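You operate a simulated robot arm through the tools that you are given. There is no shell and no other tool.

The job below is to be done with a simulated two-armed robot. You get a single attempt, and the scene is never put back.

JOB
Put the jug with the yellow handle in the inside of the sink. Then fetch the jug with the red handle and set it on the top of the test bench. Then put the yellow cap on top of the spruce trial block. Then hold the jug with the blue handle on the top of the mixing bench steady with one hand and put the green peg cap in it with the other. Then take the grey strap pad and leave it on the top of the tilt board. Then take the 5 mm blue shim from the top of the drying stand and put it on the amber board. Then open the pads drawer, put the yellow sanding block from the inside of the pads drawer on the top of the mixing bench, then shut the drawer. The order counts. Set down upright: jug with the yellow handle, jug with the red handle, yellow cap, blue shim.

It is judged by the outcome, as a careful person would: the job done as asked, and still so three seconds after it is handed in. It fails if anything else is knocked over, pushed out of place, dropped, spilled or broken. A push-on lid holds only when it is set on centred and level and pressed home; a screw cap is set on level and turned clockwise until tight.

ROBOT AND FRAMES
Two 7-joint arms with two-finger parallel grippers on one trunk, on a base that moves. Base frame: it is fixed to the floor where the robot stands at the start and does not move with it; the origin is under the middle of the robot, x ahead of it, y to its left, z up. Units: mm, degrees, N and s.
The left shoulder is at the start at [-82, 119, 851], the right one opposite. With the tool pointing down near the work surface each hand reaches from about 100 to 560 mm from the robot's upright axis, wherever it stands, measured 20 degrees to its own side. Places, roughly: amber board [-3000, 2000, 750]; blue shim [-3250, 3000, 750]; green peg cap (4x4x8 cm) [-800, 2900, 900]; grey strap pad [-2250, 3500, 1000]; inside of the sink [-1000, 3200, 800]; jug with the blue handle [-750, 1750, 1000]; jug with the red handle [-750, 2500, 1000]; jug with the yellow handle [-1000, 2500, 1000]; pads drawer [-2700, 1300, 600]; spruce trial block [-750, 2250, 1000]; top of the mixing bench [-800, 2200, 900]; top of the test bench [-2500, 300, 900]; top of the tilt board [-1900, 5100, 700]; yellow cap (6x6x8 cm) [-500, 2500, 900]; yellow sanding block [-2750, 1250, 500]. Payload 3.43 kg a hand.
The TCP of each hand is the grasp point between the finger pads, 30 mm short of the fingertips. In the tool frame z runs along the fingers and y along their closing line. Largest opening 94 mm; finger width 28, thickness 10; the body of the gripper, 50 by 96 mm, starts 55 mm behind the TCP.
Orientation is told as [roll, pitch, yaw] about the base's x, y, z axes, in that order, counted from this pose: with the fingers straight down and closing along the base's y, the tool's x points along the base's -x, its y along +y and its z along -z.

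CONTROLS
- The arms move only by the tool arm_command. It takes "left_moves", "right_moves" or both (then of equal length, played together; a hand with none holds still); each is a list of rows, each an object (a shift or turn left out is 0, a gripper value left out holds the last) with "delta_pos": the shift along the base's x, y, z in units of 30 mm (1.0 is 30 mm), a list of three; "rotation": the turn, a rotation vector about the base's x, y, z in units of 5 degrees (1.0 is 5 degrees), a list of three; "grip": the opening in per cent of the stroke, from 0 (shut) to 100 (fully open). In form: [{"delta_pos": [x, y, z], "rotation": [ax, ay, az], "grip": grip}, ...]. A call has 1 to 20 rows; each row shifts and turns the commanded pose from where the row before left it. A call with a number of a shift or a turn outside -1 to 1 is refused whole. A row lasts 0.2 s, in which the tool goes at most 50 mm and 8.6 degrees; a call with a longer step from one row to the next is refused whole, and so is a gripper value outside its range. Where a pose cannot be reached the arm comes as near as it can. A force on the tool above 40 N (or 10 N above the force at the start of the call, whichever is more), or a blocked arm, ends the call early, and 0.2 s more pass. The fingers move at their own pace (about 153 mm/s each) and stop on an object; they squeeze with about 22 N. The grip force told is the motor's: it shows also when the fingers shut on nothing. Time passes only in rows, and 0.2 s behind the last, so rows that do not move let the fingers close. It gives the time, the measured TCP pose, the force on the tool (base axes), the opening and the grip force at its end, in the units of the frame above (readings bear some noise), with the torque about the TCP (base axes, N m) and any sound that the robot's microphone picked up.
- Cameras (640 x 400 px; columns grow to the right, rows downward): "scene" is now at [28.6, 8.3, 1565.2]; the picture's right is [0.07, -1.00, 0.00], its down [-0.68, -0.05, -0.73] and it looks along [0.73, 0.05, -0.68] (base axes); focal length 292 px, centre (320, 200). "left" rides on the left gripper at [76, -14, -103] in its tool frame; the picture's right is [0.18, 0.98, 0.00], its down [-0.75, 0.14, -0.64] and it looks along [-0.63, 0.12, 0.77] (tool axes); focal length 243 px, centre (320, 200). "right" rides on the right gripper at [76, 14, -102] in its tool frame; the picture's right is [-0.18, 0.98, 0.00], its down [-0.75, -0.14, -0.64] and it looks along [-0.63, -0.12, 0.77] (tool axes); focal length 243 px, centre (320, 200). There is no depth. A picture from a camera that has moved, and an enlarged one, comes with that camera's place and axes in the base frame and with its lens. The place of the scene camera against the robot may be out by one fixed shift of up to 18 mm in any direction.
- grab_frame(camera): a new picture of that camera. The clock stands still meanwhile.
- move_column(by): moves the trunk up (or, below 0, down) by that many mm; the arms and the scene camera ride with it, the base frame stays. It gives what a move gives, with no picture.
- drive_base(legs): drives the robot by 1 to 6 legs, each [ahead, left, turn to the left] in mm, mm and degrees, along the robot's own axes; the way and the turn of a leg run together, so that a leg with both is an arc; at most 1500 mm and 180 degrees a leg. The arms and the cameras ride along, it lands a little off, and it stops where it bumps. It gives what a move gives.
- pan_tilt(pan, tilt): turns the head with the scene camera to pan (to the left, within 143 degrees either way) and tilt (down, from -29 to 69), counted from straight ahead of the robot (the tilt from the chest, where the trunk bows). It gives what a move gives.
- close_up(camera, box): a new picture of the part [left, top, right, bottom] of that camera's present view, enlarged. The clock stands still meanwhile.
- finish_job(): hands the job in; it is judged then, once.

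Nothing tells you exact positions but the pictures and the camera data. Unless the task says otherwise, let go and move clear before handing in.

The tools are called after "Request:" as a command line: name --argument value ..., lists and objects as JSON in quotes. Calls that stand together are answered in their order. arm_command: Moves the arms, as the interface text tells. Its arguments: {"type":"object","properties":{"left_moves":{"type":"array"},"right_moves":{"type":"array"}},"required":[]} The other tools are called the same way: move_column (by) moves the trunk up or down; drive_base (legs) drives the base; pan_tilt (pan, tilt) turns the head that bears the scene camera; grab_frame (camera) takes a picture; close_up (camera, box) takes an enlarged picture of a part of a camera's view; finish_job () hands the job in.

At the start:

```text
t: 0.0
left_ee_pos: [275.6, 111.3, 1190.1]
left_tool_rot: [-0.1, 0.0, 0.0]
left_wrist_force: [0.2, 0.0, 0.0]
left_wrist_torque: [-0.03, -0.02, -0.02]
left_finger_gap: 94.0
left_gripper_force: 0.1
right_ee_pos: [323.7, -164.2, 1126.3]
right_tool_rot: [0.0, 0.0, 0.0]
right_wrist_force: [0.0, 0.9, 0.3]
right_wrist_torque: [0.0, 0.03, -0.04]
right_finger_gap: 94.2
right_gripper_force: 0.1
trunk travel left (down, up): [-275.0, 60.0]
robot x, y, heading: [0.6, 0.7, 0.1]
head pan, tilt (commanded): [4.0, 43.2]
```

scene: 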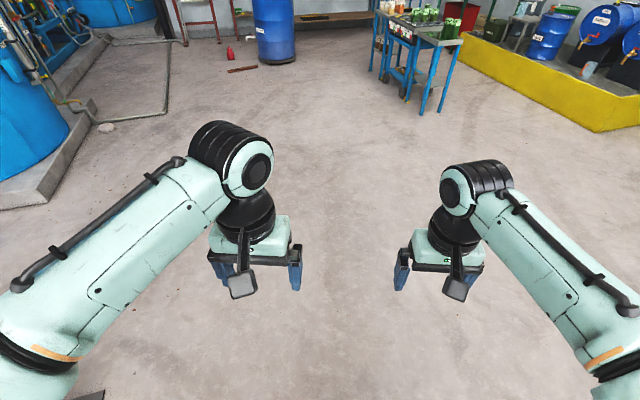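
right: 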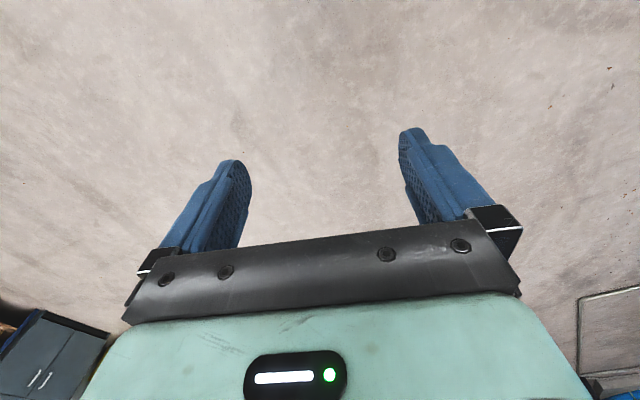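
left: 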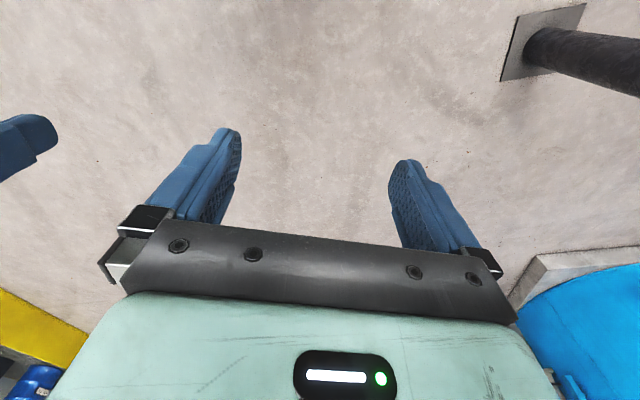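

I see open floor ahead with benches in the distance; the work places are behind me and to the left. I'll first turn the head to survey those areas.

Request:
pan_tilt --pan 110 --tilt 15

Request:
grab_frame --camera "scene"

Request:
pan_tilt --pan 140 --tilt 15

Request:
grab_frame --camera "scene"

```text
t: 1.8
left_ee_pos: [276.6, 111.2, 1190.0]
left_tool_rot: [0.0, 0.1, 0.0]
left_wrist_force: [-0.2, 1.0, 0.3]
left_wrist_torque: [0.03, 0.06, -0.01]
left_finger_gap: 94.0
left_gripper_force: 0.0
right_ee_pos: [322.8, -163.8, 1125.3]
right_tool_rot: [0.0, 0.0, -0.1]
right_wrist_force: [-0.2, 0.3, 0.5]
right_wrist_torque: [0.02, 0.0, 0.0]
right_finger_gap: 94.3
right_gripper_force: 0.1
trunk travel left (down, up): [-275.0, 60.0]
robot x, y, heading: [-0.9, -1.8, -0.1]
head pan, tilt (commanded): [110.0, 15.0]
```

```text
taken
camera scene: at [-85.8, 90.3, 1609.4], right [0.94, 0.34, 0.0], down [0.09, -0.24, -0.97], along [-0.33, 0.91, -0.26], focal length 292 px, centre (320, 200)
```

scene: 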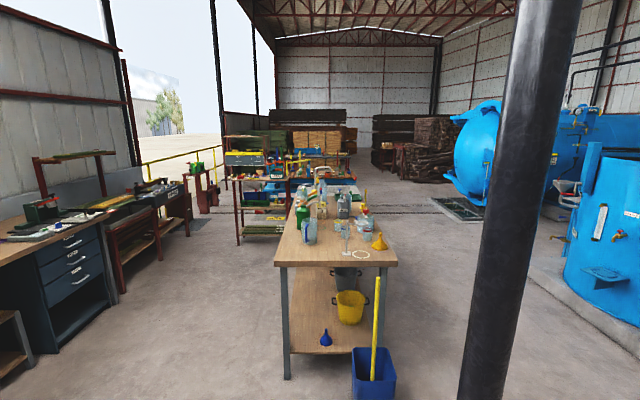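

```text
t: 2.8
left_ee_pos: [276.7, 110.7, 1189.8]
left_tool_rot: [0.0, 0.0, 0.0]
left_wrist_force: [0.0, -0.7, 0.0]
left_wrist_torque: [0.02, 0.01, 0.0]
left_finger_gap: 94.3
left_gripper_force: 0.0
right_ee_pos: [324.0, -164.4, 1125.8]
right_tool_rot: [0.0, 0.0, 0.0]
right_wrist_force: [0.4, -0.1, -0.1]
right_wrist_torque: [-0.06, 0.01, -0.01]
right_finger_gap: 94.0
right_gripper_force: 0.1
trunk travel left (down, up): [-275.0, 60.0]
robot x, y, heading: [0.2, -1.3, 0.1]
head pan, tilt (commanded): [140.0, 15.0]
```

```text
taken
camera scene: at [-125.4, 62.6, 1609.4], right [0.64, 0.77, 0.0], down [0.2, -0.17, -0.97], along [-0.74, 0.62, -0.26], focal length 292 px, centre (320, 200)
```

scene: 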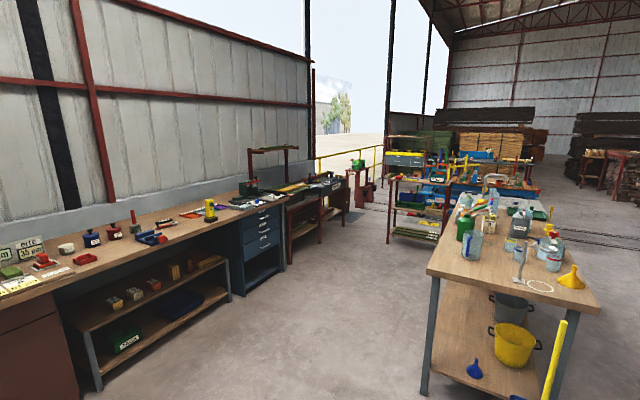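

The mixing bench lies behind-left, slanted about 20° from the y axis; the drawer cabinet and test bench are along the far wall. Let me look closer at each.

Request:
close_up --camera "scene" --box '[380, 130, 620, 300]'

Request:
close_up --camera "scene" --box '[0, 170, 320, 400]'

```text
2.35 times, centred on (500, 215) of scene
camera zoom: at [-125.4, 62.6, 1609.4], right [0.64, 0.77, 0.0], down [0.2, -0.17, -0.97], along [-0.74, 0.62, -0.26], focal length 688 px, centre (-104, 165)
```

zoom: 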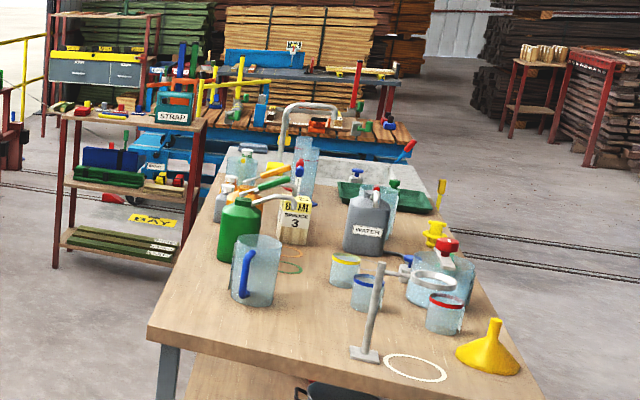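

```text
1.74 times, centred on (160, 285) of scene
camera zoom: at [-125.4, 62.6, 1609.4], right [0.64, 0.77, 0.0], down [0.2, -0.17, -0.97], along [-0.74, 0.62, -0.26], focal length 509 px, centre (598, 52)
```

zoom: 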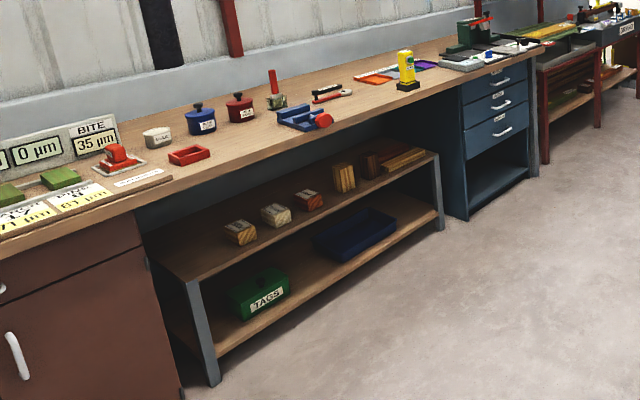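

The mixing bench's near-left corner is about (-790, 1310), it runs along roughly [-0.35, 0.94]; the aisle west of it is clear. I'll drive into that aisle facing the bench, then look at it.

Request:
drive_base --legs '[[0, 0, 20], [-950, 900, 0], [0, 700, 0]]'

Request:
pan_tilt --pan 20 --tilt 30

Request:
grab_frame --camera "scene"

```text
t: 18.4
left_ee_pos: [-1254.6, 1377.7, 1189.5]
left_tool_rot: [0.0, 0.1, 21.3]
left_wrist_force: [0.1, 0.0, -0.7]
left_wrist_torque: [-0.02, -0.01, 0.01]
left_finger_gap: 93.8
left_gripper_force: 0.0
right_ee_pos: [-1111.6, 1139.5, 1126.7]
right_tool_rot: [0.0, 0.0, 21.3]
right_wrist_force: [-1.1, -0.2, -0.5]
right_wrist_torque: [0.0, 0.0, -0.01]
right_finger_gap: 93.9
right_gripper_force: 0.1
trunk travel left (down, up): [-275.0, 60.0]
robot x, y, heading: [-1472.9, 1173.9, 21.5]
head pan, tilt (commanded): [140.0, 15.0]
```

```text
t: 20.4
left_ee_pos: [-1256.1, 1378.3, 1189.5]
left_tool_rot: [-0.1, 0.0, 21.3]
left_wrist_force: [-0.5, 0.2, -1.3]
left_wrist_torque: [-0.05, -0.01, 0.02]
left_finger_gap: 93.9
left_gripper_force: 0.0
right_ee_pos: [-1110.7, 1139.5, 1126.3]
right_tool_rot: [-0.1, 0.0, 21.2]
right_wrist_force: [0.2, -0.3, 0.2]
right_wrist_torque: [-0.02, -0.02, -0.01]
right_finger_gap: 94.1
right_gripper_force: 0.0
trunk travel left (down, up): [-275.0, 60.0]
robot x, y, heading: [-1468.6, 1172.9, 21.1]
head pan, tilt (commanded): [20.0, 30.0]
```

```text
taken
camera scene: at [-1455.2, 1221.5, 1585.2], right [0.66, -0.75, 0.0], down [-0.38, -0.33, -0.87], along [0.65, 0.57, -0.5], focal length 292 px, centre (320, 200)
```

scene: 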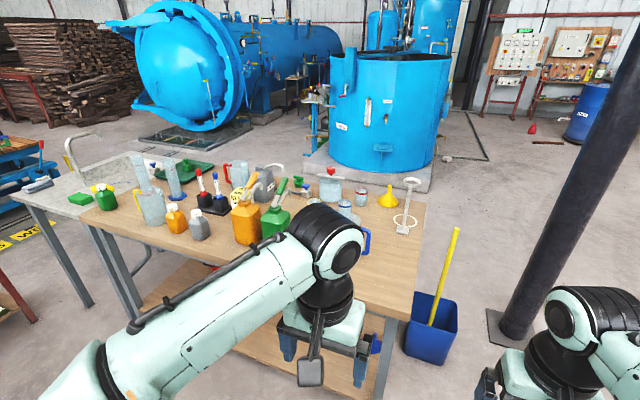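

I see the bench with its clutter from the side; the left arm blocks part. I'll slide left along the bench for a better view.

Request:
drive_base --legs '[[0, 900, 0]]'

Request:
pan_tilt --pan -10 --tilt 30

Request:
grab_frame --camera "scene"

Request:
pan_tilt --pan 40 --tilt 30

Request:
grab_frame --camera "scene"

```text
t: 28.5
left_ee_pos: [-1567.2, 2203.5, 1189.4]
left_tool_rot: [-0.1, 0.0, 20.1]
left_wrist_force: [-1.0, 0.0, -0.1]
left_wrist_torque: [0.03, 0.03, -0.01]
left_finger_gap: 94.2
left_gripper_force: 0.0
right_ee_pos: [-1425.0, 1962.0, 1125.5]
right_tool_rot: [0.0, 0.0, 20.2]
right_wrist_force: [0.9, -0.1, -1.0]
right_wrist_torque: [0.01, -0.03, 0.0]
right_finger_gap: 94.3
right_gripper_force: 0.1
trunk travel left (down, up): [-275.0, 60.0]
robot x, y, heading: [-1783.3, 2008.2, 20.5]
head pan, tilt (commanded): [20.0, 30.0]
```

```text
t: 29.5
left_ee_pos: [-1566.1, 2204.7, 1189.4]
left_tool_rot: [0.0, -0.1, 20.1]
left_wrist_force: [0.0, 0.1, -0.5]
left_wrist_torque: [0.02, -0.02, 0.0]
left_finger_gap: 93.8
left_gripper_force: 0.1
right_ee_pos: [-1426.0, 1962.5, 1125.5]
right_tool_rot: [-0.1, 0.0, 20.2]
right_wrist_force: [0.3, 0.2, 0.6]
right_wrist_torque: [0.0, -0.01, 0.0]
right_finger_gap: 93.9
right_gripper_force: 0.1
trunk travel left (down, up): [-275.0, 60.0]
robot x, y, heading: [-1790.8, 2004.8, 20.1]
head pan, tilt (commanded): [-10.0, 30.0]
```

```text
taken
camera scene: at [-1749.1, 2008.1, 1585.2], right [0.18, -0.98, 0.0], down [-0.49, -0.09, -0.87], along [0.85, 0.15, -0.5], focal length 292 px, centre (320, 200)
```

scene: 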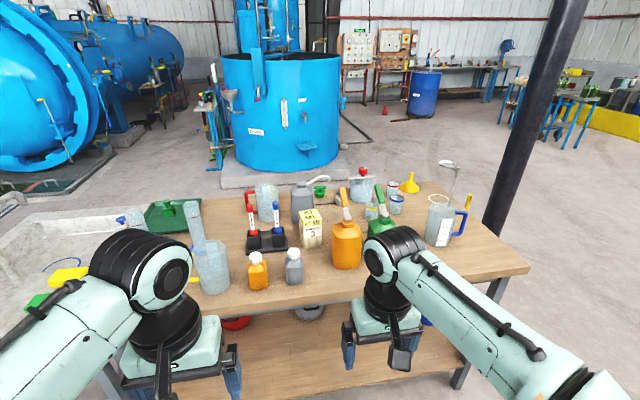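

```text
t: 30.7
left_ee_pos: [-1567.0, 2204.5, 1190.2]
left_tool_rot: [0.0, 0.1, 20.2]
left_wrist_force: [-0.3, -0.6, 0.3]
left_wrist_torque: [0.02, 0.02, 0.0]
left_finger_gap: 93.8
left_gripper_force: 0.1
right_ee_pos: [-1425.4, 1960.9, 1126.6]
right_tool_rot: [0.0, -0.1, 20.2]
right_wrist_force: [0.3, 0.5, 0.2]
right_wrist_torque: [-0.01, -0.04, -0.02]
right_finger_gap: 94.1
right_gripper_force: 0.0
trunk travel left (down, up): [-275.0, 60.0]
robot x, y, heading: [-1786.1, 2009.4, 20.2]
head pan, tilt (commanded): [40.0, 30.0]
```

```text
taken
camera scene: at [-1793.1, 2070.3, 1585.2], right [0.87, -0.5, 0.0], down [-0.25, -0.43, -0.87], along [0.43, 0.75, -0.5], focal length 292 px, centre (320, 200)
```

scene: 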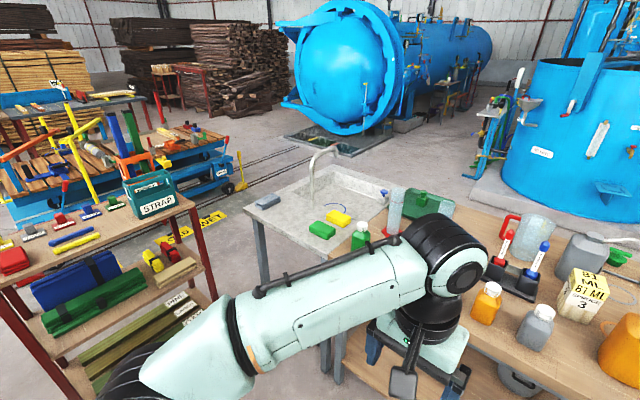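

I can see the blue-handled jug on the right, a clear jug at the back with a red handle, and another clear jug in the front-left. Let me zoom in.

Request:
pan_tilt --pan 5 --tilt 30

Request:
close_up --camera "scene" --box '[140, 160, 400, 322]'

Request:
close_up --camera "scene" --box '[380, 140, 640, 302]'

```text
t: 31.7
left_ee_pos: [-1566.2, 2205.0, 1189.3]
left_tool_rot: [-0.1, 0.0, 20.2]
left_wrist_force: [-0.3, 0.2, -0.8]
left_wrist_torque: [0.0, 0.01, -0.01]
left_finger_gap: 94.0
left_gripper_force: 0.0
right_ee_pos: [-1424.9, 1961.8, 1126.6]
right_tool_rot: [-0.1, 0.1, 20.3]
right_wrist_force: [0.2, 0.6, -0.2]
right_wrist_torque: [0.02, -0.02, 0.0]
right_finger_gap: 94.2
right_gripper_force: 0.1
trunk travel left (down, up): [-275.0, 60.0]
robot x, y, heading: [-1787.2, 2002.4, 20.3]
head pan, tilt (commanded): [5.0, 30.0]
```

```text
2.46 times, centred on (270, 241) of scene
camera zoom: at [-1756.3, 2030.5, 1585.2], right [0.43, -0.9, 0.0], down [-0.45, -0.21, -0.87], along [0.78, 0.37, -0.5], focal length 720 px, centre (443, 99)
```

zoom: 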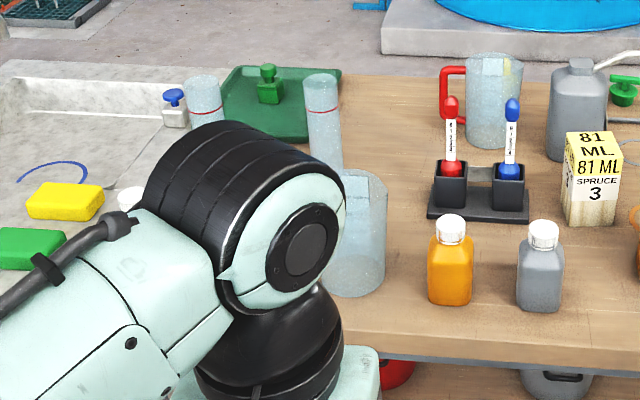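

```text
2.46 times, centred on (510, 221) of scene
camera zoom: at [-1756.3, 2030.5, 1585.2], right [0.43, -0.9, 0.0], down [-0.45, -0.21, -0.87], along [0.78, 0.37, -0.5], focal length 720 px, centre (-148, 148)
```

zoom: 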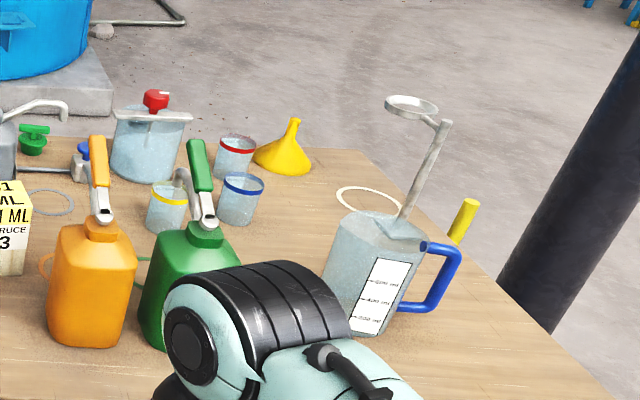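

The clear jug hidden by my left arm is probably the yellow-handled one. I'll shift 350 mm further left for an unobstructed view.

Request:
drive_base --legs '[[0, 380, 0]]'

Request:
pan_tilt --pan 0 --tilt 30

Request:
grab_frame --camera "scene"

Request:
close_up --camera "scene" --box '[180, 140, 420, 290]'

Request:
grab_frame --camera "right"

Request:
grab_frame --camera "left"

```text
t: 35.6
left_ee_pos: [-1694.8, 2564.9, 1189.8]
left_tool_rot: [0.0, 0.0, 19.7]
left_wrist_force: [-0.2, 0.4, 0.2]
left_wrist_torque: [-0.04, -0.01, 0.01]
left_finger_gap: 94.1
left_gripper_force: 0.0
right_ee_pos: [-1558.4, 2320.9, 1125.0]
right_tool_rot: [0.0, 0.1, 19.9]
right_wrist_force: [-0.2, -0.4, 0.2]
right_wrist_torque: [0.01, -0.02, -0.03]
right_finger_gap: 94.0
right_gripper_force: 0.0
trunk travel left (down, up): [-275.0, 60.0]
robot x, y, heading: [-1921.9, 2364.4, 19.9]
head pan, tilt (commanded): [5.0, 30.0]
```

```text
t: 36.3
left_ee_pos: [-1696.4, 2563.5, 1190.8]
left_tool_rot: [0.0, 0.0, 19.8]
left_wrist_force: [0.6, -0.1, 0.4]
left_wrist_torque: [0.04, 0.01, 0.0]
left_finger_gap: 93.9
left_gripper_force: 0.0
right_ee_pos: [-1558.0, 2321.9, 1125.4]
right_tool_rot: [0.0, 0.1, 19.8]
right_wrist_force: [0.3, -1.7, -0.6]
right_wrist_torque: [-0.02, -0.01, 0.01]
right_finger_gap: 94.2
right_gripper_force: 0.0
trunk travel left (down, up): [-275.0, 60.0]
robot x, y, heading: [-1916.7, 2365.5, 20.0]
head pan, tilt (commanded): [0.0, 30.0]
```

```text
taken
camera scene: at [-1885.0, 2384.8, 1585.2], right [0.34, -0.94, 0.0], down [-0.47, -0.17, -0.87], along [0.81, 0.29, -0.5], focal length 292 px, centre (320, 200)
```

scene: 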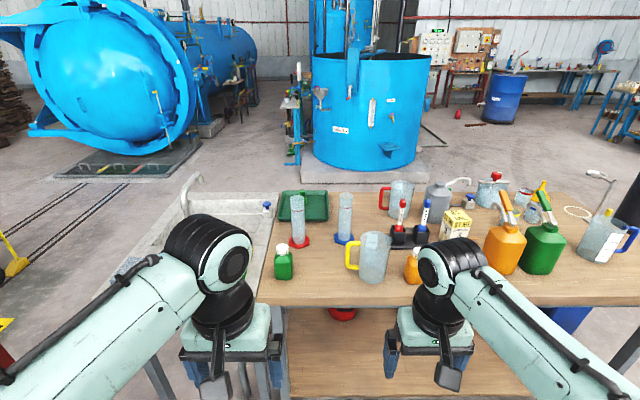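

```text
2.67 times, centred on (300, 215) of scene
camera zoom: at [-1885.0, 2384.8, 1585.2], right [0.34, -0.94, 0.0], down [-0.47, -0.17, -0.87], along [0.81, 0.29, -0.5], focal length 780 px, centre (373, 160)
```

zoom: 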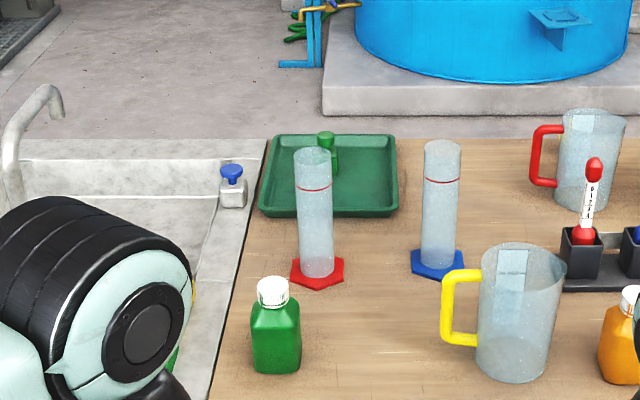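

```text
taken
camera right: at [-1634.7, 2309.3, 1228.5], right [-0.16, 0.99, 0.0], down [0.76, 0.12, 0.64], along [0.63, 0.1, -0.77], focal length 243 px, centre (320, 200)
```

right: 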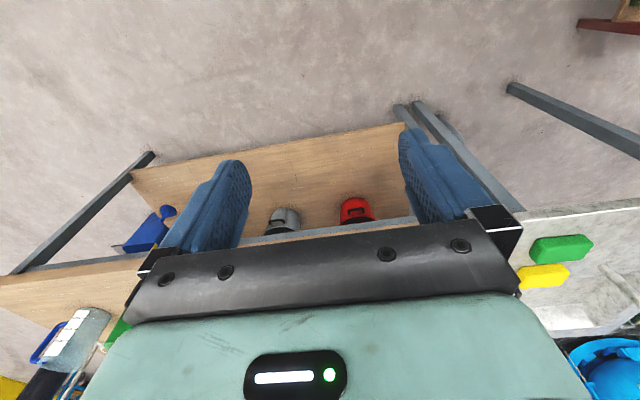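

```text
taken
camera left: at [-1764.1, 2526.2, 1291.6], right [-0.51, 0.86, 0.0], down [0.66, 0.39, 0.64], along [0.55, 0.32, -0.77], focal length 243 px, centre (320, 200)
```

left: 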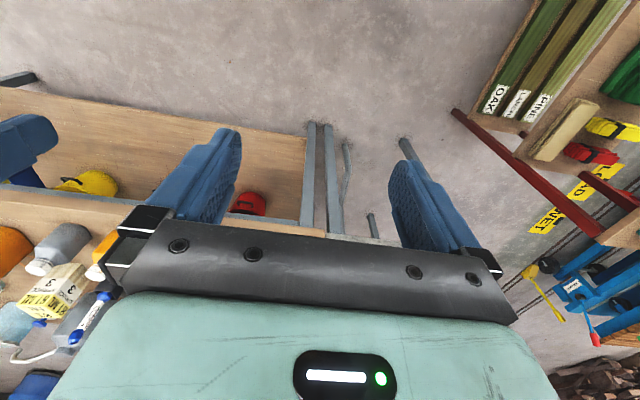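

Now I see: yellow-handled jug near the west edge (handle pointing along the bench to the sink), red-handled jug at the back, green peg cap standing in the green tray, and the sink basin to the left. Let me check my own base footprint and other views.

Request:
pan_tilt --pan 0 --tilt 69

Request:
grab_frame --camera "scene"

Request:
pan_tilt --pan 40 --tilt 35

Request:
grab_frame --camera "scene"

Request:
pan_tilt --pan 90 --tilt 25

Request:
grab_frame --camera "scene"

```text
t: 37.3
left_ee_pos: [-1696.0, 2564.6, 1189.3]
left_tool_rot: [0.0, 0.1, 19.8]
left_wrist_force: [-0.5, 0.0, -0.1]
left_wrist_torque: [0.01, -0.01, 0.02]
left_finger_gap: 94.1
left_gripper_force: 0.1
right_ee_pos: [-1558.2, 2322.2, 1125.4]
right_tool_rot: [0.0, 0.0, 19.8]
right_wrist_force: [0.8, -0.5, 0.3]
right_wrist_torque: [0.02, 0.0, -0.01]
right_finger_gap: 94.0
right_gripper_force: 0.0
trunk travel left (down, up): [-275.0, 60.0]
robot x, y, heading: [-1922.5, 2366.0, 19.6]
head pan, tilt (commanded): [0.0, 68.8]
```

```text
taken
camera scene: at [-1917.4, 2373.0, 1533.8], right [0.34, -0.94, 0.0], down [-0.88, -0.32, -0.36], along [0.34, 0.12, -0.93], focal length 292 px, centre (320, 200)
```

scene: 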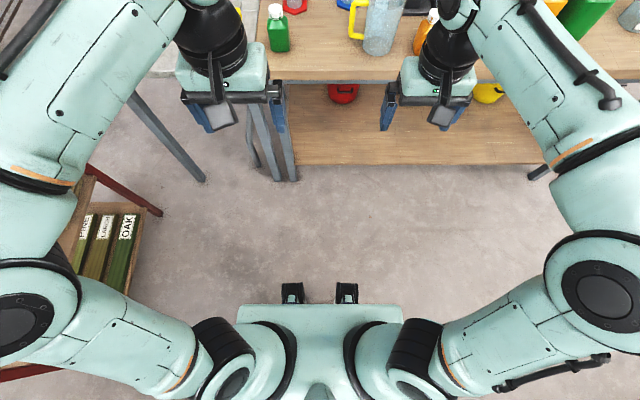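

```text
t: 38.4
left_ee_pos: [-1697.4, 2564.7, 1190.6]
left_tool_rot: [0.0, 0.0, 19.8]
left_wrist_force: [0.4, 0.0, 0.0]
left_wrist_torque: [0.01, 0.01, -0.01]
left_finger_gap: 94.1
left_gripper_force: 0.0
right_ee_pos: [-1558.0, 2321.5, 1126.2]
right_tool_rot: [0.0, 0.0, 19.8]
right_wrist_force: [0.4, 0.5, -0.4]
right_wrist_torque: [0.01, 0.03, 0.0]
right_finger_gap: 94.3
right_gripper_force: 0.0
trunk travel left (down, up): [-275.0, 60.0]
robot x, y, heading: [-1919.9, 2370.7, 20.1]
head pan, tilt (commanded): [40.0, 35.0]
```

```text
taken
camera scene: at [-1925.6, 2430.2, 1577.4], right [0.86, -0.5, 0.0], down [-0.29, -0.5, -0.82], along [0.41, 0.71, -0.57], focal length 292 px, centre (320, 200)
```

scene: 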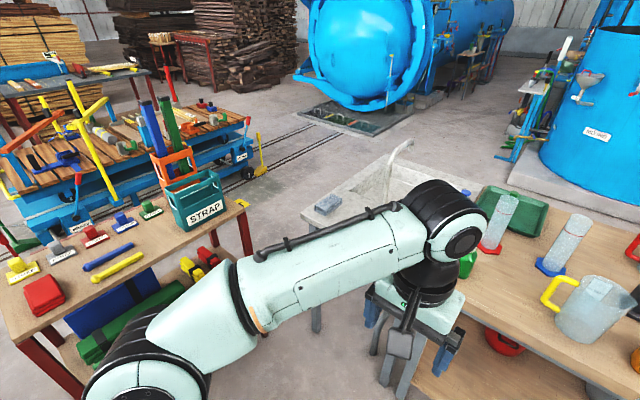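

```text
t: 39.6
left_ee_pos: [-1696.6, 2565.1, 1190.6]
left_tool_rot: [-0.1, 0.0, 19.8]
left_wrist_force: [0.1, 0.7, -0.2]
left_wrist_torque: [-0.03, -0.03, 0.02]
left_finger_gap: 94.0
left_gripper_force: 0.1
right_ee_pos: [-1557.5, 2321.2, 1127.0]
right_tool_rot: [0.0, 0.1, 19.8]
right_wrist_force: [0.9, 0.1, -0.1]
right_wrist_torque: [0.0, -0.04, 0.01]
right_finger_gap: 94.0
right_gripper_force: 0.0
trunk travel left (down, up): [-275.0, 60.0]
robot x, y, heading: [-1917.6, 2368.8, 19.6]
head pan, tilt (commanded): [90.0, 25.0]
```

```text
taken
camera scene: at [-2001.1, 2440.8, 1593.2], right [0.94, 0.34, 0.0], down [0.14, -0.4, -0.91], along [-0.31, 0.85, -0.42], focal length 292 px, centre (320, 200)
```

scene: 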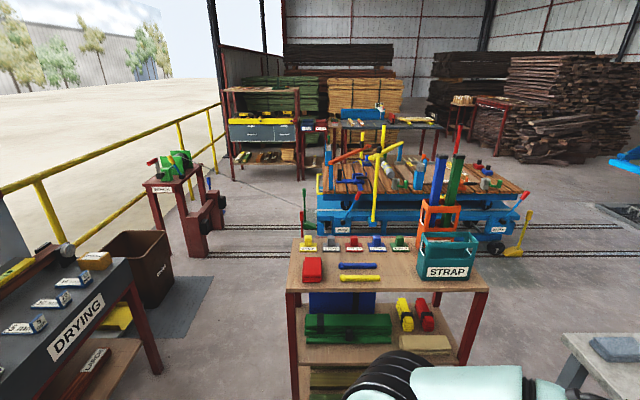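

The base is slim, so I can stand about 230 mm from the bench edge. Yellow jug is about 110 mm in from the west edge; I'll raise the trunk and right hand for clearance, then drive in so the left hand hovers above the jug.

Request:
arm_command --right_moves '[{"delta_pos": [0, 0, 1]}, {"delta_pos": [0, 0, 1]}, {"delta_pos": [0, 0, 1]}, {"delta_pos": [0, 0, 1]}, {"delta_pos": [0, 0, 1]}]'

Request:
move_column --by 60

Request:
drive_base --legs '[[0, -312, 0], [370, 0, -0.5]]'

Request:
grab_frame --camera "left"

Request:
pan_tilt --pan 15 --tilt 50

Request:
grab_frame --camera "scene"

```text
t: 40.8
left_ee_pos: [-1697.3, 2563.6, 1189.0]
left_tool_rot: [0.1, 0.1, 19.8]
left_wrist_force: [0.3, -0.5, 0.0]
left_wrist_torque: [0.01, 0.0, -0.02]
left_finger_gap: 94.1
left_gripper_force: 0.2
right_ee_pos: [-1559.6, 2320.7, 1247.1]
right_tool_rot: [0.0, -0.2, 19.8]
right_wrist_force: [-0.3, -0.7, 0.2]
right_wrist_torque: [0.02, 0.01, 0.0]
right_finger_gap: 93.8
right_gripper_force: 0.1
right hand out of reach, approached as far as the arm can: row 5
trunk travel left (down, up): [-275.0, 60.0]
robot x, y, heading: [-1916.2, 2369.6, 19.7]
head pan, tilt (commanded): [90.0, 25.0]
```

```text
t: 41.8
left_ee_pos: [-1697.5, 2564.0, 1248.4]
left_tool_rot: [0.0, 0.0, 19.9]
left_wrist_force: [-1.3, -0.7, 0.3]
left_wrist_torque: [0.01, 0.01, 0.01]
left_finger_gap: 93.7
left_gripper_force: 0.0
right_ee_pos: [-1559.8, 2320.8, 1307.8]
right_tool_rot: [0.0, 0.0, 19.6]
right_wrist_force: [0.0, 0.2, 0.1]
right_wrist_torque: [-0.02, 0.03, -0.01]
right_finger_gap: 93.9
right_gripper_force: 0.0
trunk travel left (down, up): [-335.0, 0.0]
robot x, y, heading: [-1919.6, 2366.7, 19.9]
head pan, tilt (commanded): [90.0, 25.0]
```

```text
t: 47.2
left_ee_pos: [-1235.0, 2381.4, 1250.4]
left_tool_rot: [-0.1, 0.1, 18.9]
left_wrist_force: [0.0, 0.4, 0.6]
left_wrist_torque: [-0.02, 0.01, -0.02]
left_finger_gap: 93.8
left_gripper_force: 0.1
right_ee_pos: [-1101.4, 2137.0, 1307.2]
right_tool_rot: [-0.1, 0.0, 18.9]
right_wrist_force: [0.1, 0.1, 0.6]
right_wrist_torque: [0.02, 0.02, 0.01]
right_finger_gap: 94.0
right_gripper_force: 0.1
trunk travel left (down, up): [-335.0, 0.0]
robot x, y, heading: [-1458.5, 2185.2, 19.2]
head pan, tilt (commanded): [90.0, 25.0]
```

```text
taken
camera left: at [-1302.6, 2343.5, 1351.5], right [-0.49, 0.87, 0.0], down [0.67, 0.38, 0.64], along [0.56, 0.32, -0.77], focal length 243 px, centre (320, 200)
```

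left: 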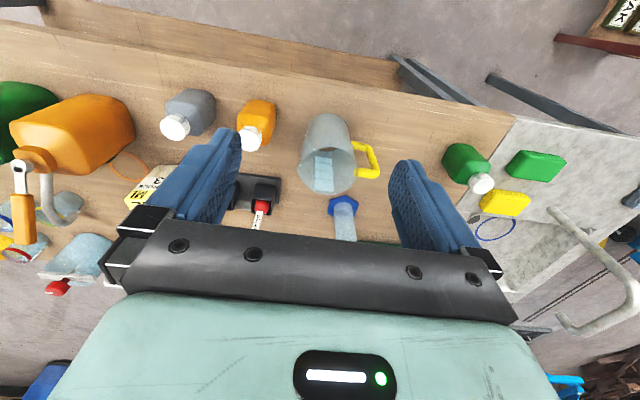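

```text
t: 48.6
left_ee_pos: [-1234.2, 2380.0, 1250.0]
left_tool_rot: [0.1, 0.0, 19.0]
left_wrist_force: [0.1, 0.1, -0.3]
left_wrist_torque: [-0.03, -0.01, 0.01]
left_finger_gap: 94.0
left_gripper_force: 0.1
right_ee_pos: [-1100.8, 2136.5, 1307.8]
right_tool_rot: [0.0, -0.2, 19.0]
right_wrist_force: [0.5, 0.1, 0.3]
right_wrist_torque: [0.02, 0.01, -0.01]
right_finger_gap: 93.9
right_gripper_force: 0.0
trunk travel left (down, up): [-335.0, 0.0]
robot x, y, heading: [-1457.3, 2185.5, 19.4]
head pan, tilt (commanded): [15.0, 50.0]
```

```text
taken
camera scene: at [-1447.3, 2217.1, 1618.9], right [0.56, -0.83, 0.0], down [-0.63, -0.43, -0.64], along [0.53, 0.36, -0.77], focal length 292 px, centre (320, 200)
```

scene: 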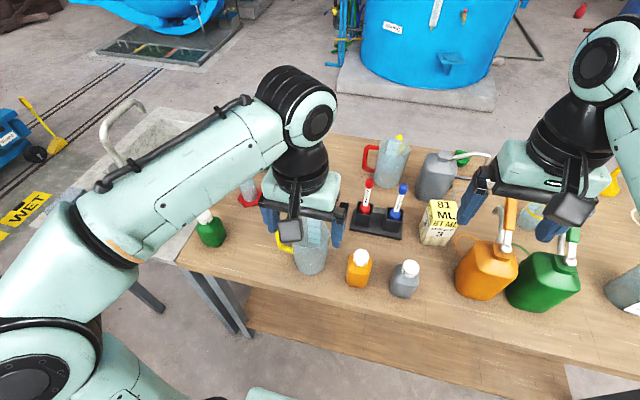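

The left hand camera shows the yellow jug well. Let me enlarge it to measure.

Request:
close_up --camera "left" --box '[230, 70, 430, 240]'

Request:
close_up --camera "scene" --box '[160, 130, 460, 320]'

```text
2.35 times, centred on (330, 155) of left
camera zoom: at [-1302.2, 2343.6, 1351.7], right [-0.49, 0.87, 0.0], down [0.67, 0.38, 0.64], along [0.56, 0.32, -0.77], focal length 571 px, centre (296, 306)
```

zoom: 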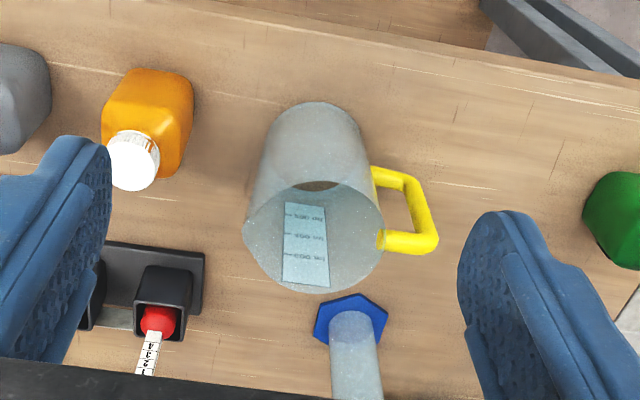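

```text
2.11 times, centred on (310, 225) of scene
camera zoom: at [-1447.3, 2217.1, 1618.9], right [0.56, -0.83, 0.0], down [-0.63, -0.43, -0.64], along [0.53, 0.36, -0.77], focal length 616 px, centre (341, 147)
```

zoom: 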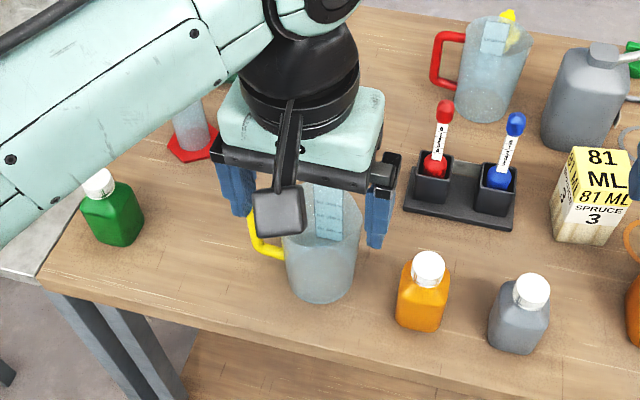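

Yellow jug centre is about (-1122, 2453), its rim about z 1025–1045, handle pointing toward the sink. I'll grasp the rim wall on the robot-facing side (one finger inside), so first hover above it with the wrist turned 45°.

Request:
arm_command --left_moves '[{"delta_pos": [0.341, 0.112, -0.556], "rotation": [0, 0, -1]}, {"delta_pos": [0.341, 0.112, -0.556], "rotation": [0, 0, -1]}, {"delta_pos": [0.341, 0.112, -0.556], "rotation": [0, 0, -1]}, {"delta_pos": [0.341, 0.112, -0.556], "rotation": [0, 0, -1]}, {"delta_pos": [0.341, 0.112, -0.556], "rotation": [0, 0, -1]}, {"delta_pos": [0.341, 0.112, -0.556], "rotation": [0, 0, -1]}, {"delta_pos": [0.341, 0.112, -0.556], "rotation": [0, 0, -1]}, {"delta_pos": [0.341, 0.112, -0.556], "rotation": [0, 0, -1]}, {"delta_pos": [0.341, 0.112, -0.556], "rotation": [0, 0, -1]}]'

Request:
grab_frame --camera "left"

Request:
grab_frame --camera "scene"

```text
t: 50.6
left_ee_pos: [-1140.5, 2413.9, 1099.4]
left_tool_rot: [-0.1, 0.0, -26.0]
left_wrist_force: [0.0, 1.1, -0.2]
left_wrist_torque: [-0.04, 0.0, 0.02]
left_finger_gap: 94.0
left_gripper_force: 0.2
right_ee_pos: [-1100.7, 2136.0, 1308.1]
right_tool_rot: [0.0, 0.0, 19.0]
right_wrist_force: [-0.4, -0.5, 0.8]
right_wrist_torque: [0.06, -0.02, 0.02]
right_finger_gap: 94.2
right_gripper_force: 0.0
trunk travel left (down, up): [-335.0, 0.0]
robot x, y, heading: [-1457.0, 2181.7, 19.0]
head pan, tilt (commanded): [15.0, 50.0]
```

```text
taken
camera left: at [-1216.0, 2435.3, 1201.3], right [0.27, 0.96, 0.0], down [0.74, -0.2, 0.64], along [0.62, -0.17, -0.77], focal length 243 px, centre (320, 200)
```

left: 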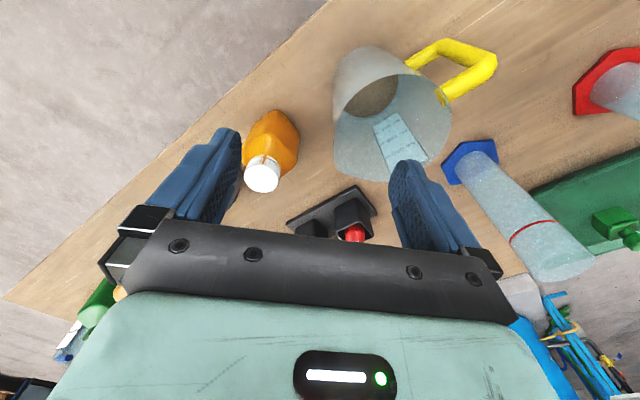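

```text
taken
camera scene: at [-1446.7, 2217.2, 1618.9], right [0.56, -0.83, 0.0], down [-0.63, -0.43, -0.64], along [0.53, 0.36, -0.77], focal length 292 px, centre (320, 200)
```

scene: 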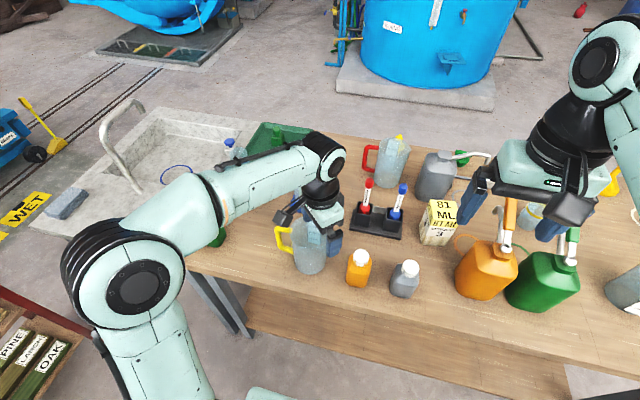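

Let me enlarge the hand view to measure the rim precisely.

Request:
close_up --camera "left" --box '[230, 20, 530, 220]'

```text
2.00 times, centred on (380, 120) of left
camera zoom: at [-1216.0, 2435.3, 1201.3], right [0.27, 0.96, 0.0], down [0.74, -0.2, 0.64], along [0.62, -0.17, -0.77], focal length 485 px, centre (200, 360)
```

zoom: 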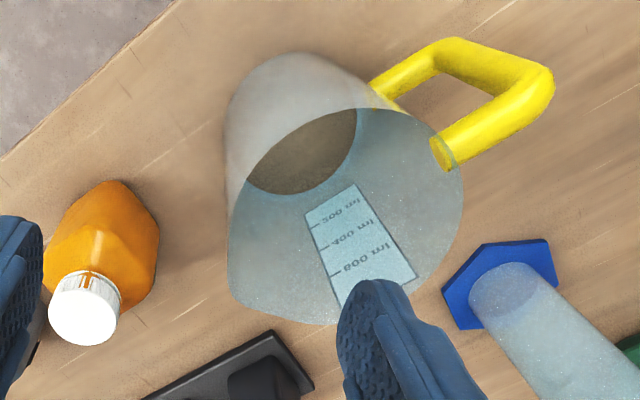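

The wall I want is about 11 mm from my TCP along the closing line. I'll shift, narrow the fingers a bit, and lower so one finger is inside the rim.

Request:
arm_command --left_moves '[{"delta_pos": [0.15, 0.333, 0], "grip": 64}, {"delta_pos": [0, 0, 0]}, {"delta_pos": [0, 0, -0.7]}, {"delta_pos": [0, 0, -0.7]}, {"delta_pos": [0, 0, -0.7]}, {"delta_pos": [0, 0, -0.7]}, {"delta_pos": [0, 0, 0]}]'

Request:
grab_frame --camera "left"

Request:
close_up --camera "scene" --box '[220, 130, 460, 320]'

```text
t: 52.2
left_ee_pos: [-1138.1, 2422.2, 1016.6]
left_tool_rot: [0.1, 0.0, -26.0]
left_wrist_force: [0.6, -0.1, -0.6]
left_wrist_torque: [-0.02, -0.01, 0.0]
left_finger_gap: 60.4
left_gripper_force: 0.1
right_ee_pos: [-1101.5, 2136.5, 1307.1]
right_tool_rot: [0.0, 0.0, 19.0]
right_wrist_force: [-0.5, -1.1, 0.1]
right_wrist_torque: [0.0, 0.0, 0.01]
right_finger_gap: 93.8
right_gripper_force: 0.0
trunk travel left (down, up): [-335.0, 0.0]
robot x, y, heading: [-1456.8, 2186.7, 19.1]
head pan, tilt (commanded): [15.0, 50.0]
```

```text
taken
camera left: at [-1213.2, 2444.0, 1118.3], right [0.26, 0.96, 0.0], down [0.74, -0.2, 0.64], along [0.62, -0.17, -0.77], focal length 243 px, centre (320, 200)
```

left: 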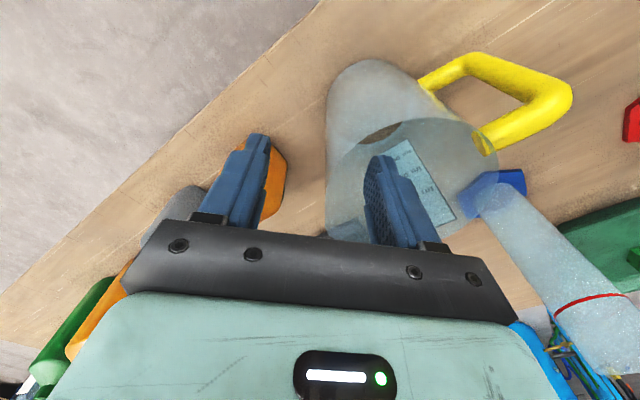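

```text
2.11 times, centred on (340, 225) of scene
camera zoom: at [-1447.4, 2217.0, 1618.9], right [0.56, -0.83, 0.0], down [-0.63, -0.43, -0.64], along [0.53, 0.36, -0.77], focal length 616 px, centre (278, 147)
```

zoom: 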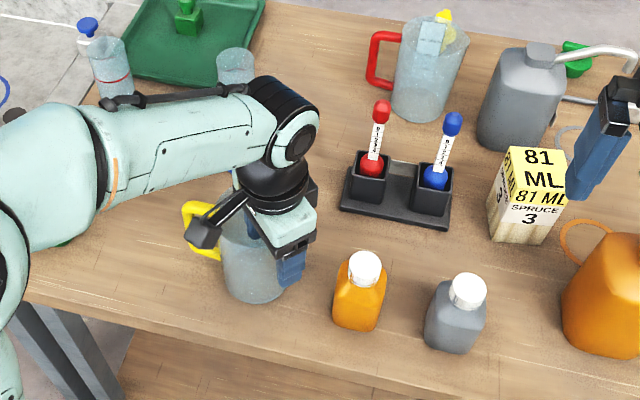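

One finger is inside the jug, one outside, with the wall between. I'll lower a touch more and close.

Request:
arm_command --left_moves '[{"delta_pos": [0, 0, -0.4]}, {"delta_pos": [0, 0, 0], "grip": 0}, {"delta_pos": [0, 0, 0]}, {"delta_pos": [0, 0, 0]}]'

Request:
grab_frame --camera "left"

```text
t: 53.2
left_ee_pos: [-1137.6, 2422.3, 1005.0]
left_tool_rot: [0.0, 0.1, -26.0]
left_wrist_force: [-0.1, 0.6, 0.6]
left_wrist_torque: [0.01, 0.02, 0.01]
left_finger_gap: 9.1
left_gripper_force: 21.5
right_ee_pos: [-1100.2, 2137.2, 1307.5]
right_tool_rot: [0.1, -0.1, 19.0]
right_wrist_force: [0.3, 0.1, -0.2]
right_wrist_torque: [0.03, 0.01, 0.02]
right_finger_gap: 94.0
right_gripper_force: 0.1
trunk travel left (down, up): [-335.0, 0.0]
robot x, y, heading: [-1459.2, 2188.4, 19.1]
head pan, tilt (commanded): [15.0, 50.0]
```

```text
taken
camera left: at [-1212.5, 2444.2, 1106.3], right [0.27, 0.96, 0.0], down [0.74, -0.2, 0.64], along [0.62, -0.17, -0.77], focal length 243 px, centre (320, 200)
```

left: 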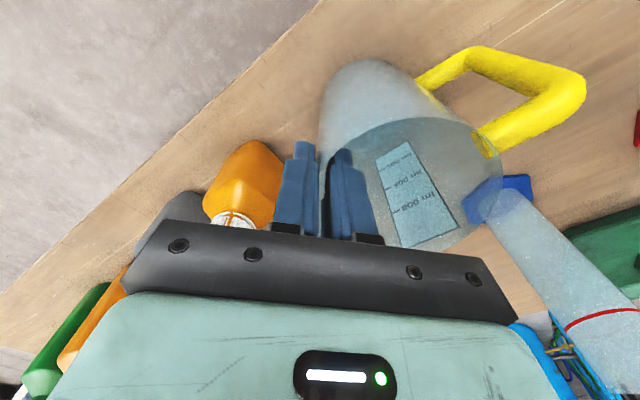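

The wall is gripped (gap 9 mm, 21 N). Lift slowly and check.

Request:
arm_command --left_moves '[{"delta_pos": [0, 0, 0.5]}, {"delta_pos": [0, 0, 0.7]}, {"delta_pos": [0, 0, 0.8]}, {"delta_pos": [0, 0, 0]}]'

Request:
grab_frame --camera "left"

Request:
close_up --camera "scene" --box '[220, 130, 460, 320]'

```text
t: 54.2
left_ee_pos: [-1137.9, 2424.2, 1065.4]
left_tool_rot: [0.0, 0.1, -25.9]
left_wrist_force: [-0.2, -0.3, 0.5]
left_wrist_torque: [-0.02, -0.03, 0.01]
left_finger_gap: 0.1
left_gripper_force: 21.7
right_ee_pos: [-1100.4, 2136.6, 1308.4]
right_tool_rot: [0.0, -0.1, 19.0]
right_wrist_force: [0.1, -0.6, -0.4]
right_wrist_torque: [-0.02, -0.01, -0.01]
right_finger_gap: 93.8
right_gripper_force: 0.0
trunk travel left (down, up): [-335.0, 0.0]
robot x, y, heading: [-1456.0, 2185.0, 19.0]
head pan, tilt (commanded): [15.0, 50.0]
```

```text
taken
camera left: at [-1213.0, 2445.2, 1165.7], right [0.27, 0.96, 0.0], down [0.74, -0.2, 0.64], along [0.62, -0.17, -0.77], focal length 243 px, centre (320, 200)
```

left: 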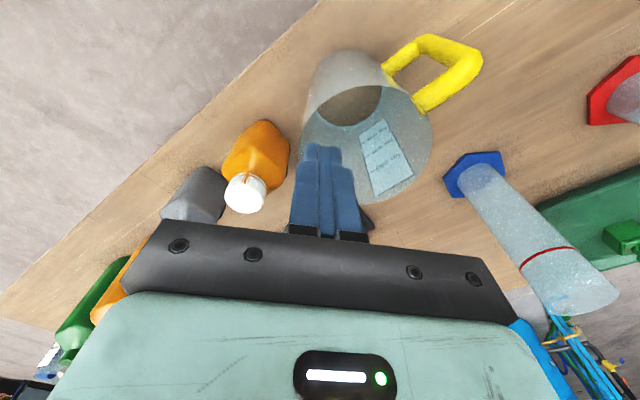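

```text
2.11 times, centred on (340, 225) of scene
camera zoom: at [-1447.1, 2217.0, 1618.9], right [0.56, -0.83, 0.0], down [-0.63, -0.43, -0.64], along [0.53, 0.36, -0.77], focal length 616 px, centre (278, 147)
```

zoom: 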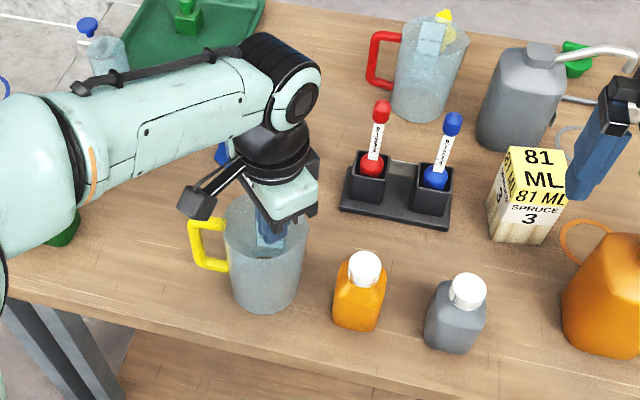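

The grip slipped off the rim – probably too little overlap; my height estimate of the rim was off. The jug is still standing. I'll raise and take views from two spots for a proper triangulation.

Request:
arm_command --left_moves '[{"delta_pos": [0, 0, 1]}, {"delta_pos": [0, 0, 1]}, {"delta_pos": [-0.6, 0.9, 0], "rotation": [0, 0, 1], "grip": 100}, {"delta_pos": [-0.6, 0.9, 0], "rotation": [0, 0, 1]}, {"delta_pos": [-0.6, 0.9, 0], "rotation": [0, 0, 1]}, {"delta_pos": [-0.6, 0.9, 0], "rotation": [0, 0, 1]}, {"delta_pos": [0, 0, 0]}]'

Request:
close_up --camera "left" --box '[160, 0, 560, 250]'

```text
t: 55.8
left_ee_pos: [-1209.3, 2530.5, 1122.3]
left_tool_rot: [0.0, 0.0, -5.9]
left_wrist_force: [0.3, 0.9, 0.1]
left_wrist_torque: [-0.02, -0.04, 0.0]
left_finger_gap: 94.1
left_gripper_force: 0.1
right_ee_pos: [-1098.9, 2136.8, 1307.7]
right_tool_rot: [-0.1, 0.1, 18.9]
right_wrist_force: [0.0, -0.5, -0.7]
right_wrist_torque: [0.01, -0.04, -0.03]
right_finger_gap: 94.2
right_gripper_force: 0.1
trunk travel left (down, up): [-335.0, 0.0]
robot x, y, heading: [-1456.5, 2186.0, 19.1]
head pan, tilt (commanded): [15.0, 50.0]
```

```text
1.60 times, centred on (360, 125) of left
camera zoom: at [-1288.0, 2525.2, 1224.8], right [-0.08, 1.0, 0.0], down [0.76, 0.06, 0.64], along [0.64, 0.05, -0.77], focal length 388 px, centre (256, 320)
```

zoom: 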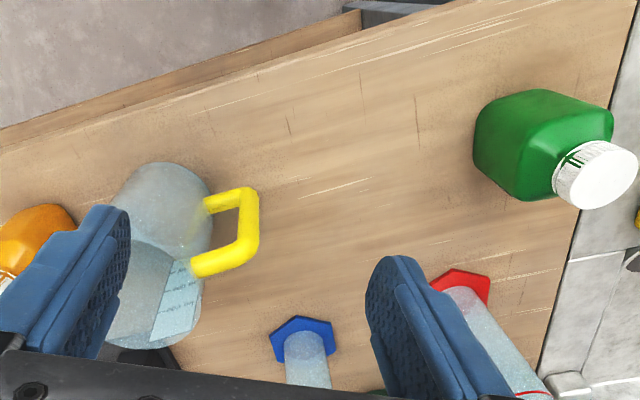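

Triangulation shows the bench top is really at about z 850 and the jug rim at about z 990, so I was only 15 mm into the wall. I'll hover again and check before going deeper.

Request:
arm_command --left_moves '[{"delta_pos": [0.473, -0.753, -0.28], "rotation": [0, 0, -0.8]}, {"delta_pos": [0.473, -0.753, -0.28], "rotation": [0, 0, -0.8]}, {"delta_pos": [0.473, -0.753, -0.28], "rotation": [0, 0, -0.8], "grip": 64}, {"delta_pos": [0.473, -0.753, -0.28], "rotation": [0, 0, -0.8]}, {"delta_pos": [0.473, -0.753, -0.28], "rotation": [0, 0, -0.8]}, {"delta_pos": [0, 0, 0]}]'

Request:
close_up --camera "left" --box '[200, 20, 520, 220]'

```text
t: 57.2
left_ee_pos: [-1140.6, 2418.1, 1080.6]
left_tool_rot: [0.0, 0.0, -26.0]
left_wrist_force: [0.8, -0.3, 0.1]
left_wrist_torque: [-0.02, 0.02, -0.05]
left_finger_gap: 60.0
left_gripper_force: 0.1
right_ee_pos: [-1100.2, 2136.9, 1307.9]
right_tool_rot: [0.0, -0.1, 18.9]
right_wrist_force: [-0.7, 0.7, -0.3]
right_wrist_torque: [0.01, -0.03, 0.0]
right_finger_gap: 94.0
right_gripper_force: 0.0
trunk travel left (down, up): [-335.0, 0.0]
robot x, y, heading: [-1458.1, 2182.9, 19.2]
head pan, tilt (commanded): [15.0, 50.0]
```

```text
2.00 times, centred on (360, 120) of left
camera zoom: at [-1215.0, 2438.8, 1182.4], right [0.27, 0.96, 0.0], down [0.74, -0.2, 0.64], along [0.62, -0.17, -0.77], focal length 485 px, centre (240, 360)
```

zoom: 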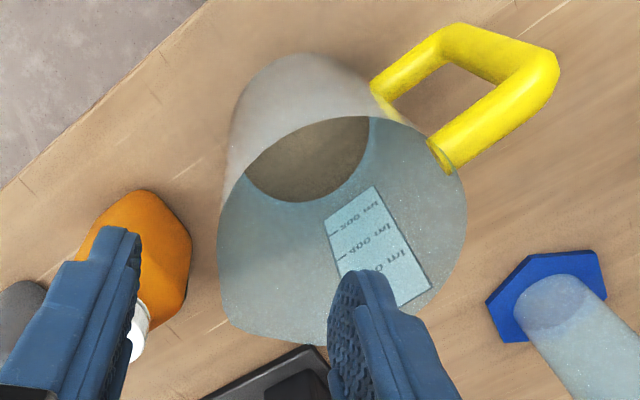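

Rim centre now at about (-1108, 2454), radius ~52. Shift 14 mm to line up with the radius and go 55 mm deep, then close.

Request:
arm_command --left_moves '[{"delta_pos": [0.35, -0.32, 0]}, {"delta_pos": [0, 0, -0.8]}, {"delta_pos": [0, 0, -0.8]}, {"delta_pos": [0, 0, -0.8]}, {"delta_pos": [0, 0, -0.8]}, {"delta_pos": [0, 0, -0.75]}, {"delta_pos": [0, 0, 0]}]'

Request:
grab_frame --camera "left"

Request:
close_up --camera "scene" --box '[220, 150, 420, 310]'

```text
t: 58.8
left_ee_pos: [-1128.3, 2405.2, 961.1]
left_tool_rot: [0.0, 0.0, -26.0]
left_wrist_force: [0.6, 1.1, -0.2]
left_wrist_torque: [-0.01, -0.03, 0.01]
left_finger_gap: 60.3
left_gripper_force: 0.1
right_ee_pos: [-1101.9, 2136.2, 1306.9]
right_tool_rot: [0.0, -0.1, 19.0]
right_wrist_force: [-1.1, -0.6, 0.2]
right_wrist_torque: [-0.01, 0.01, 0.02]
right_finger_gap: 94.1
right_gripper_force: 0.0
trunk travel left (down, up): [-335.0, 0.0]
robot x, y, heading: [-1457.2, 2183.5, 19.2]
head pan, tilt (commanded): [15.0, 50.0]
```

```text
taken
camera left: at [-1204.0, 2427.7, 1063.1], right [0.27, 0.96, 0.0], down [0.74, -0.2, 0.64], along [0.62, -0.17, -0.77], focal length 243 px, centre (320, 200)
```

left: 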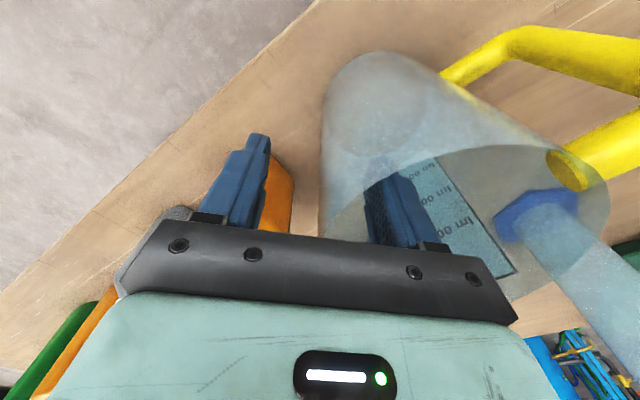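

```text
2.50 times, centred on (320, 230) of scene
camera zoom: at [-1447.4, 2217.0, 1618.9], right [0.56, -0.83, 0.0], down [-0.63, -0.43, -0.64], along [0.53, 0.36, -0.77], focal length 731 px, centre (320, 125)
```

zoom: 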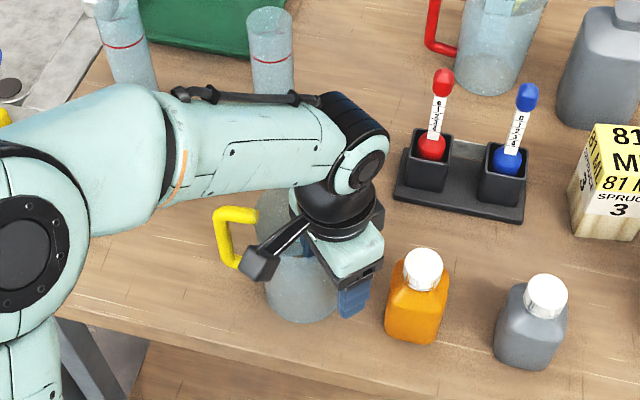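

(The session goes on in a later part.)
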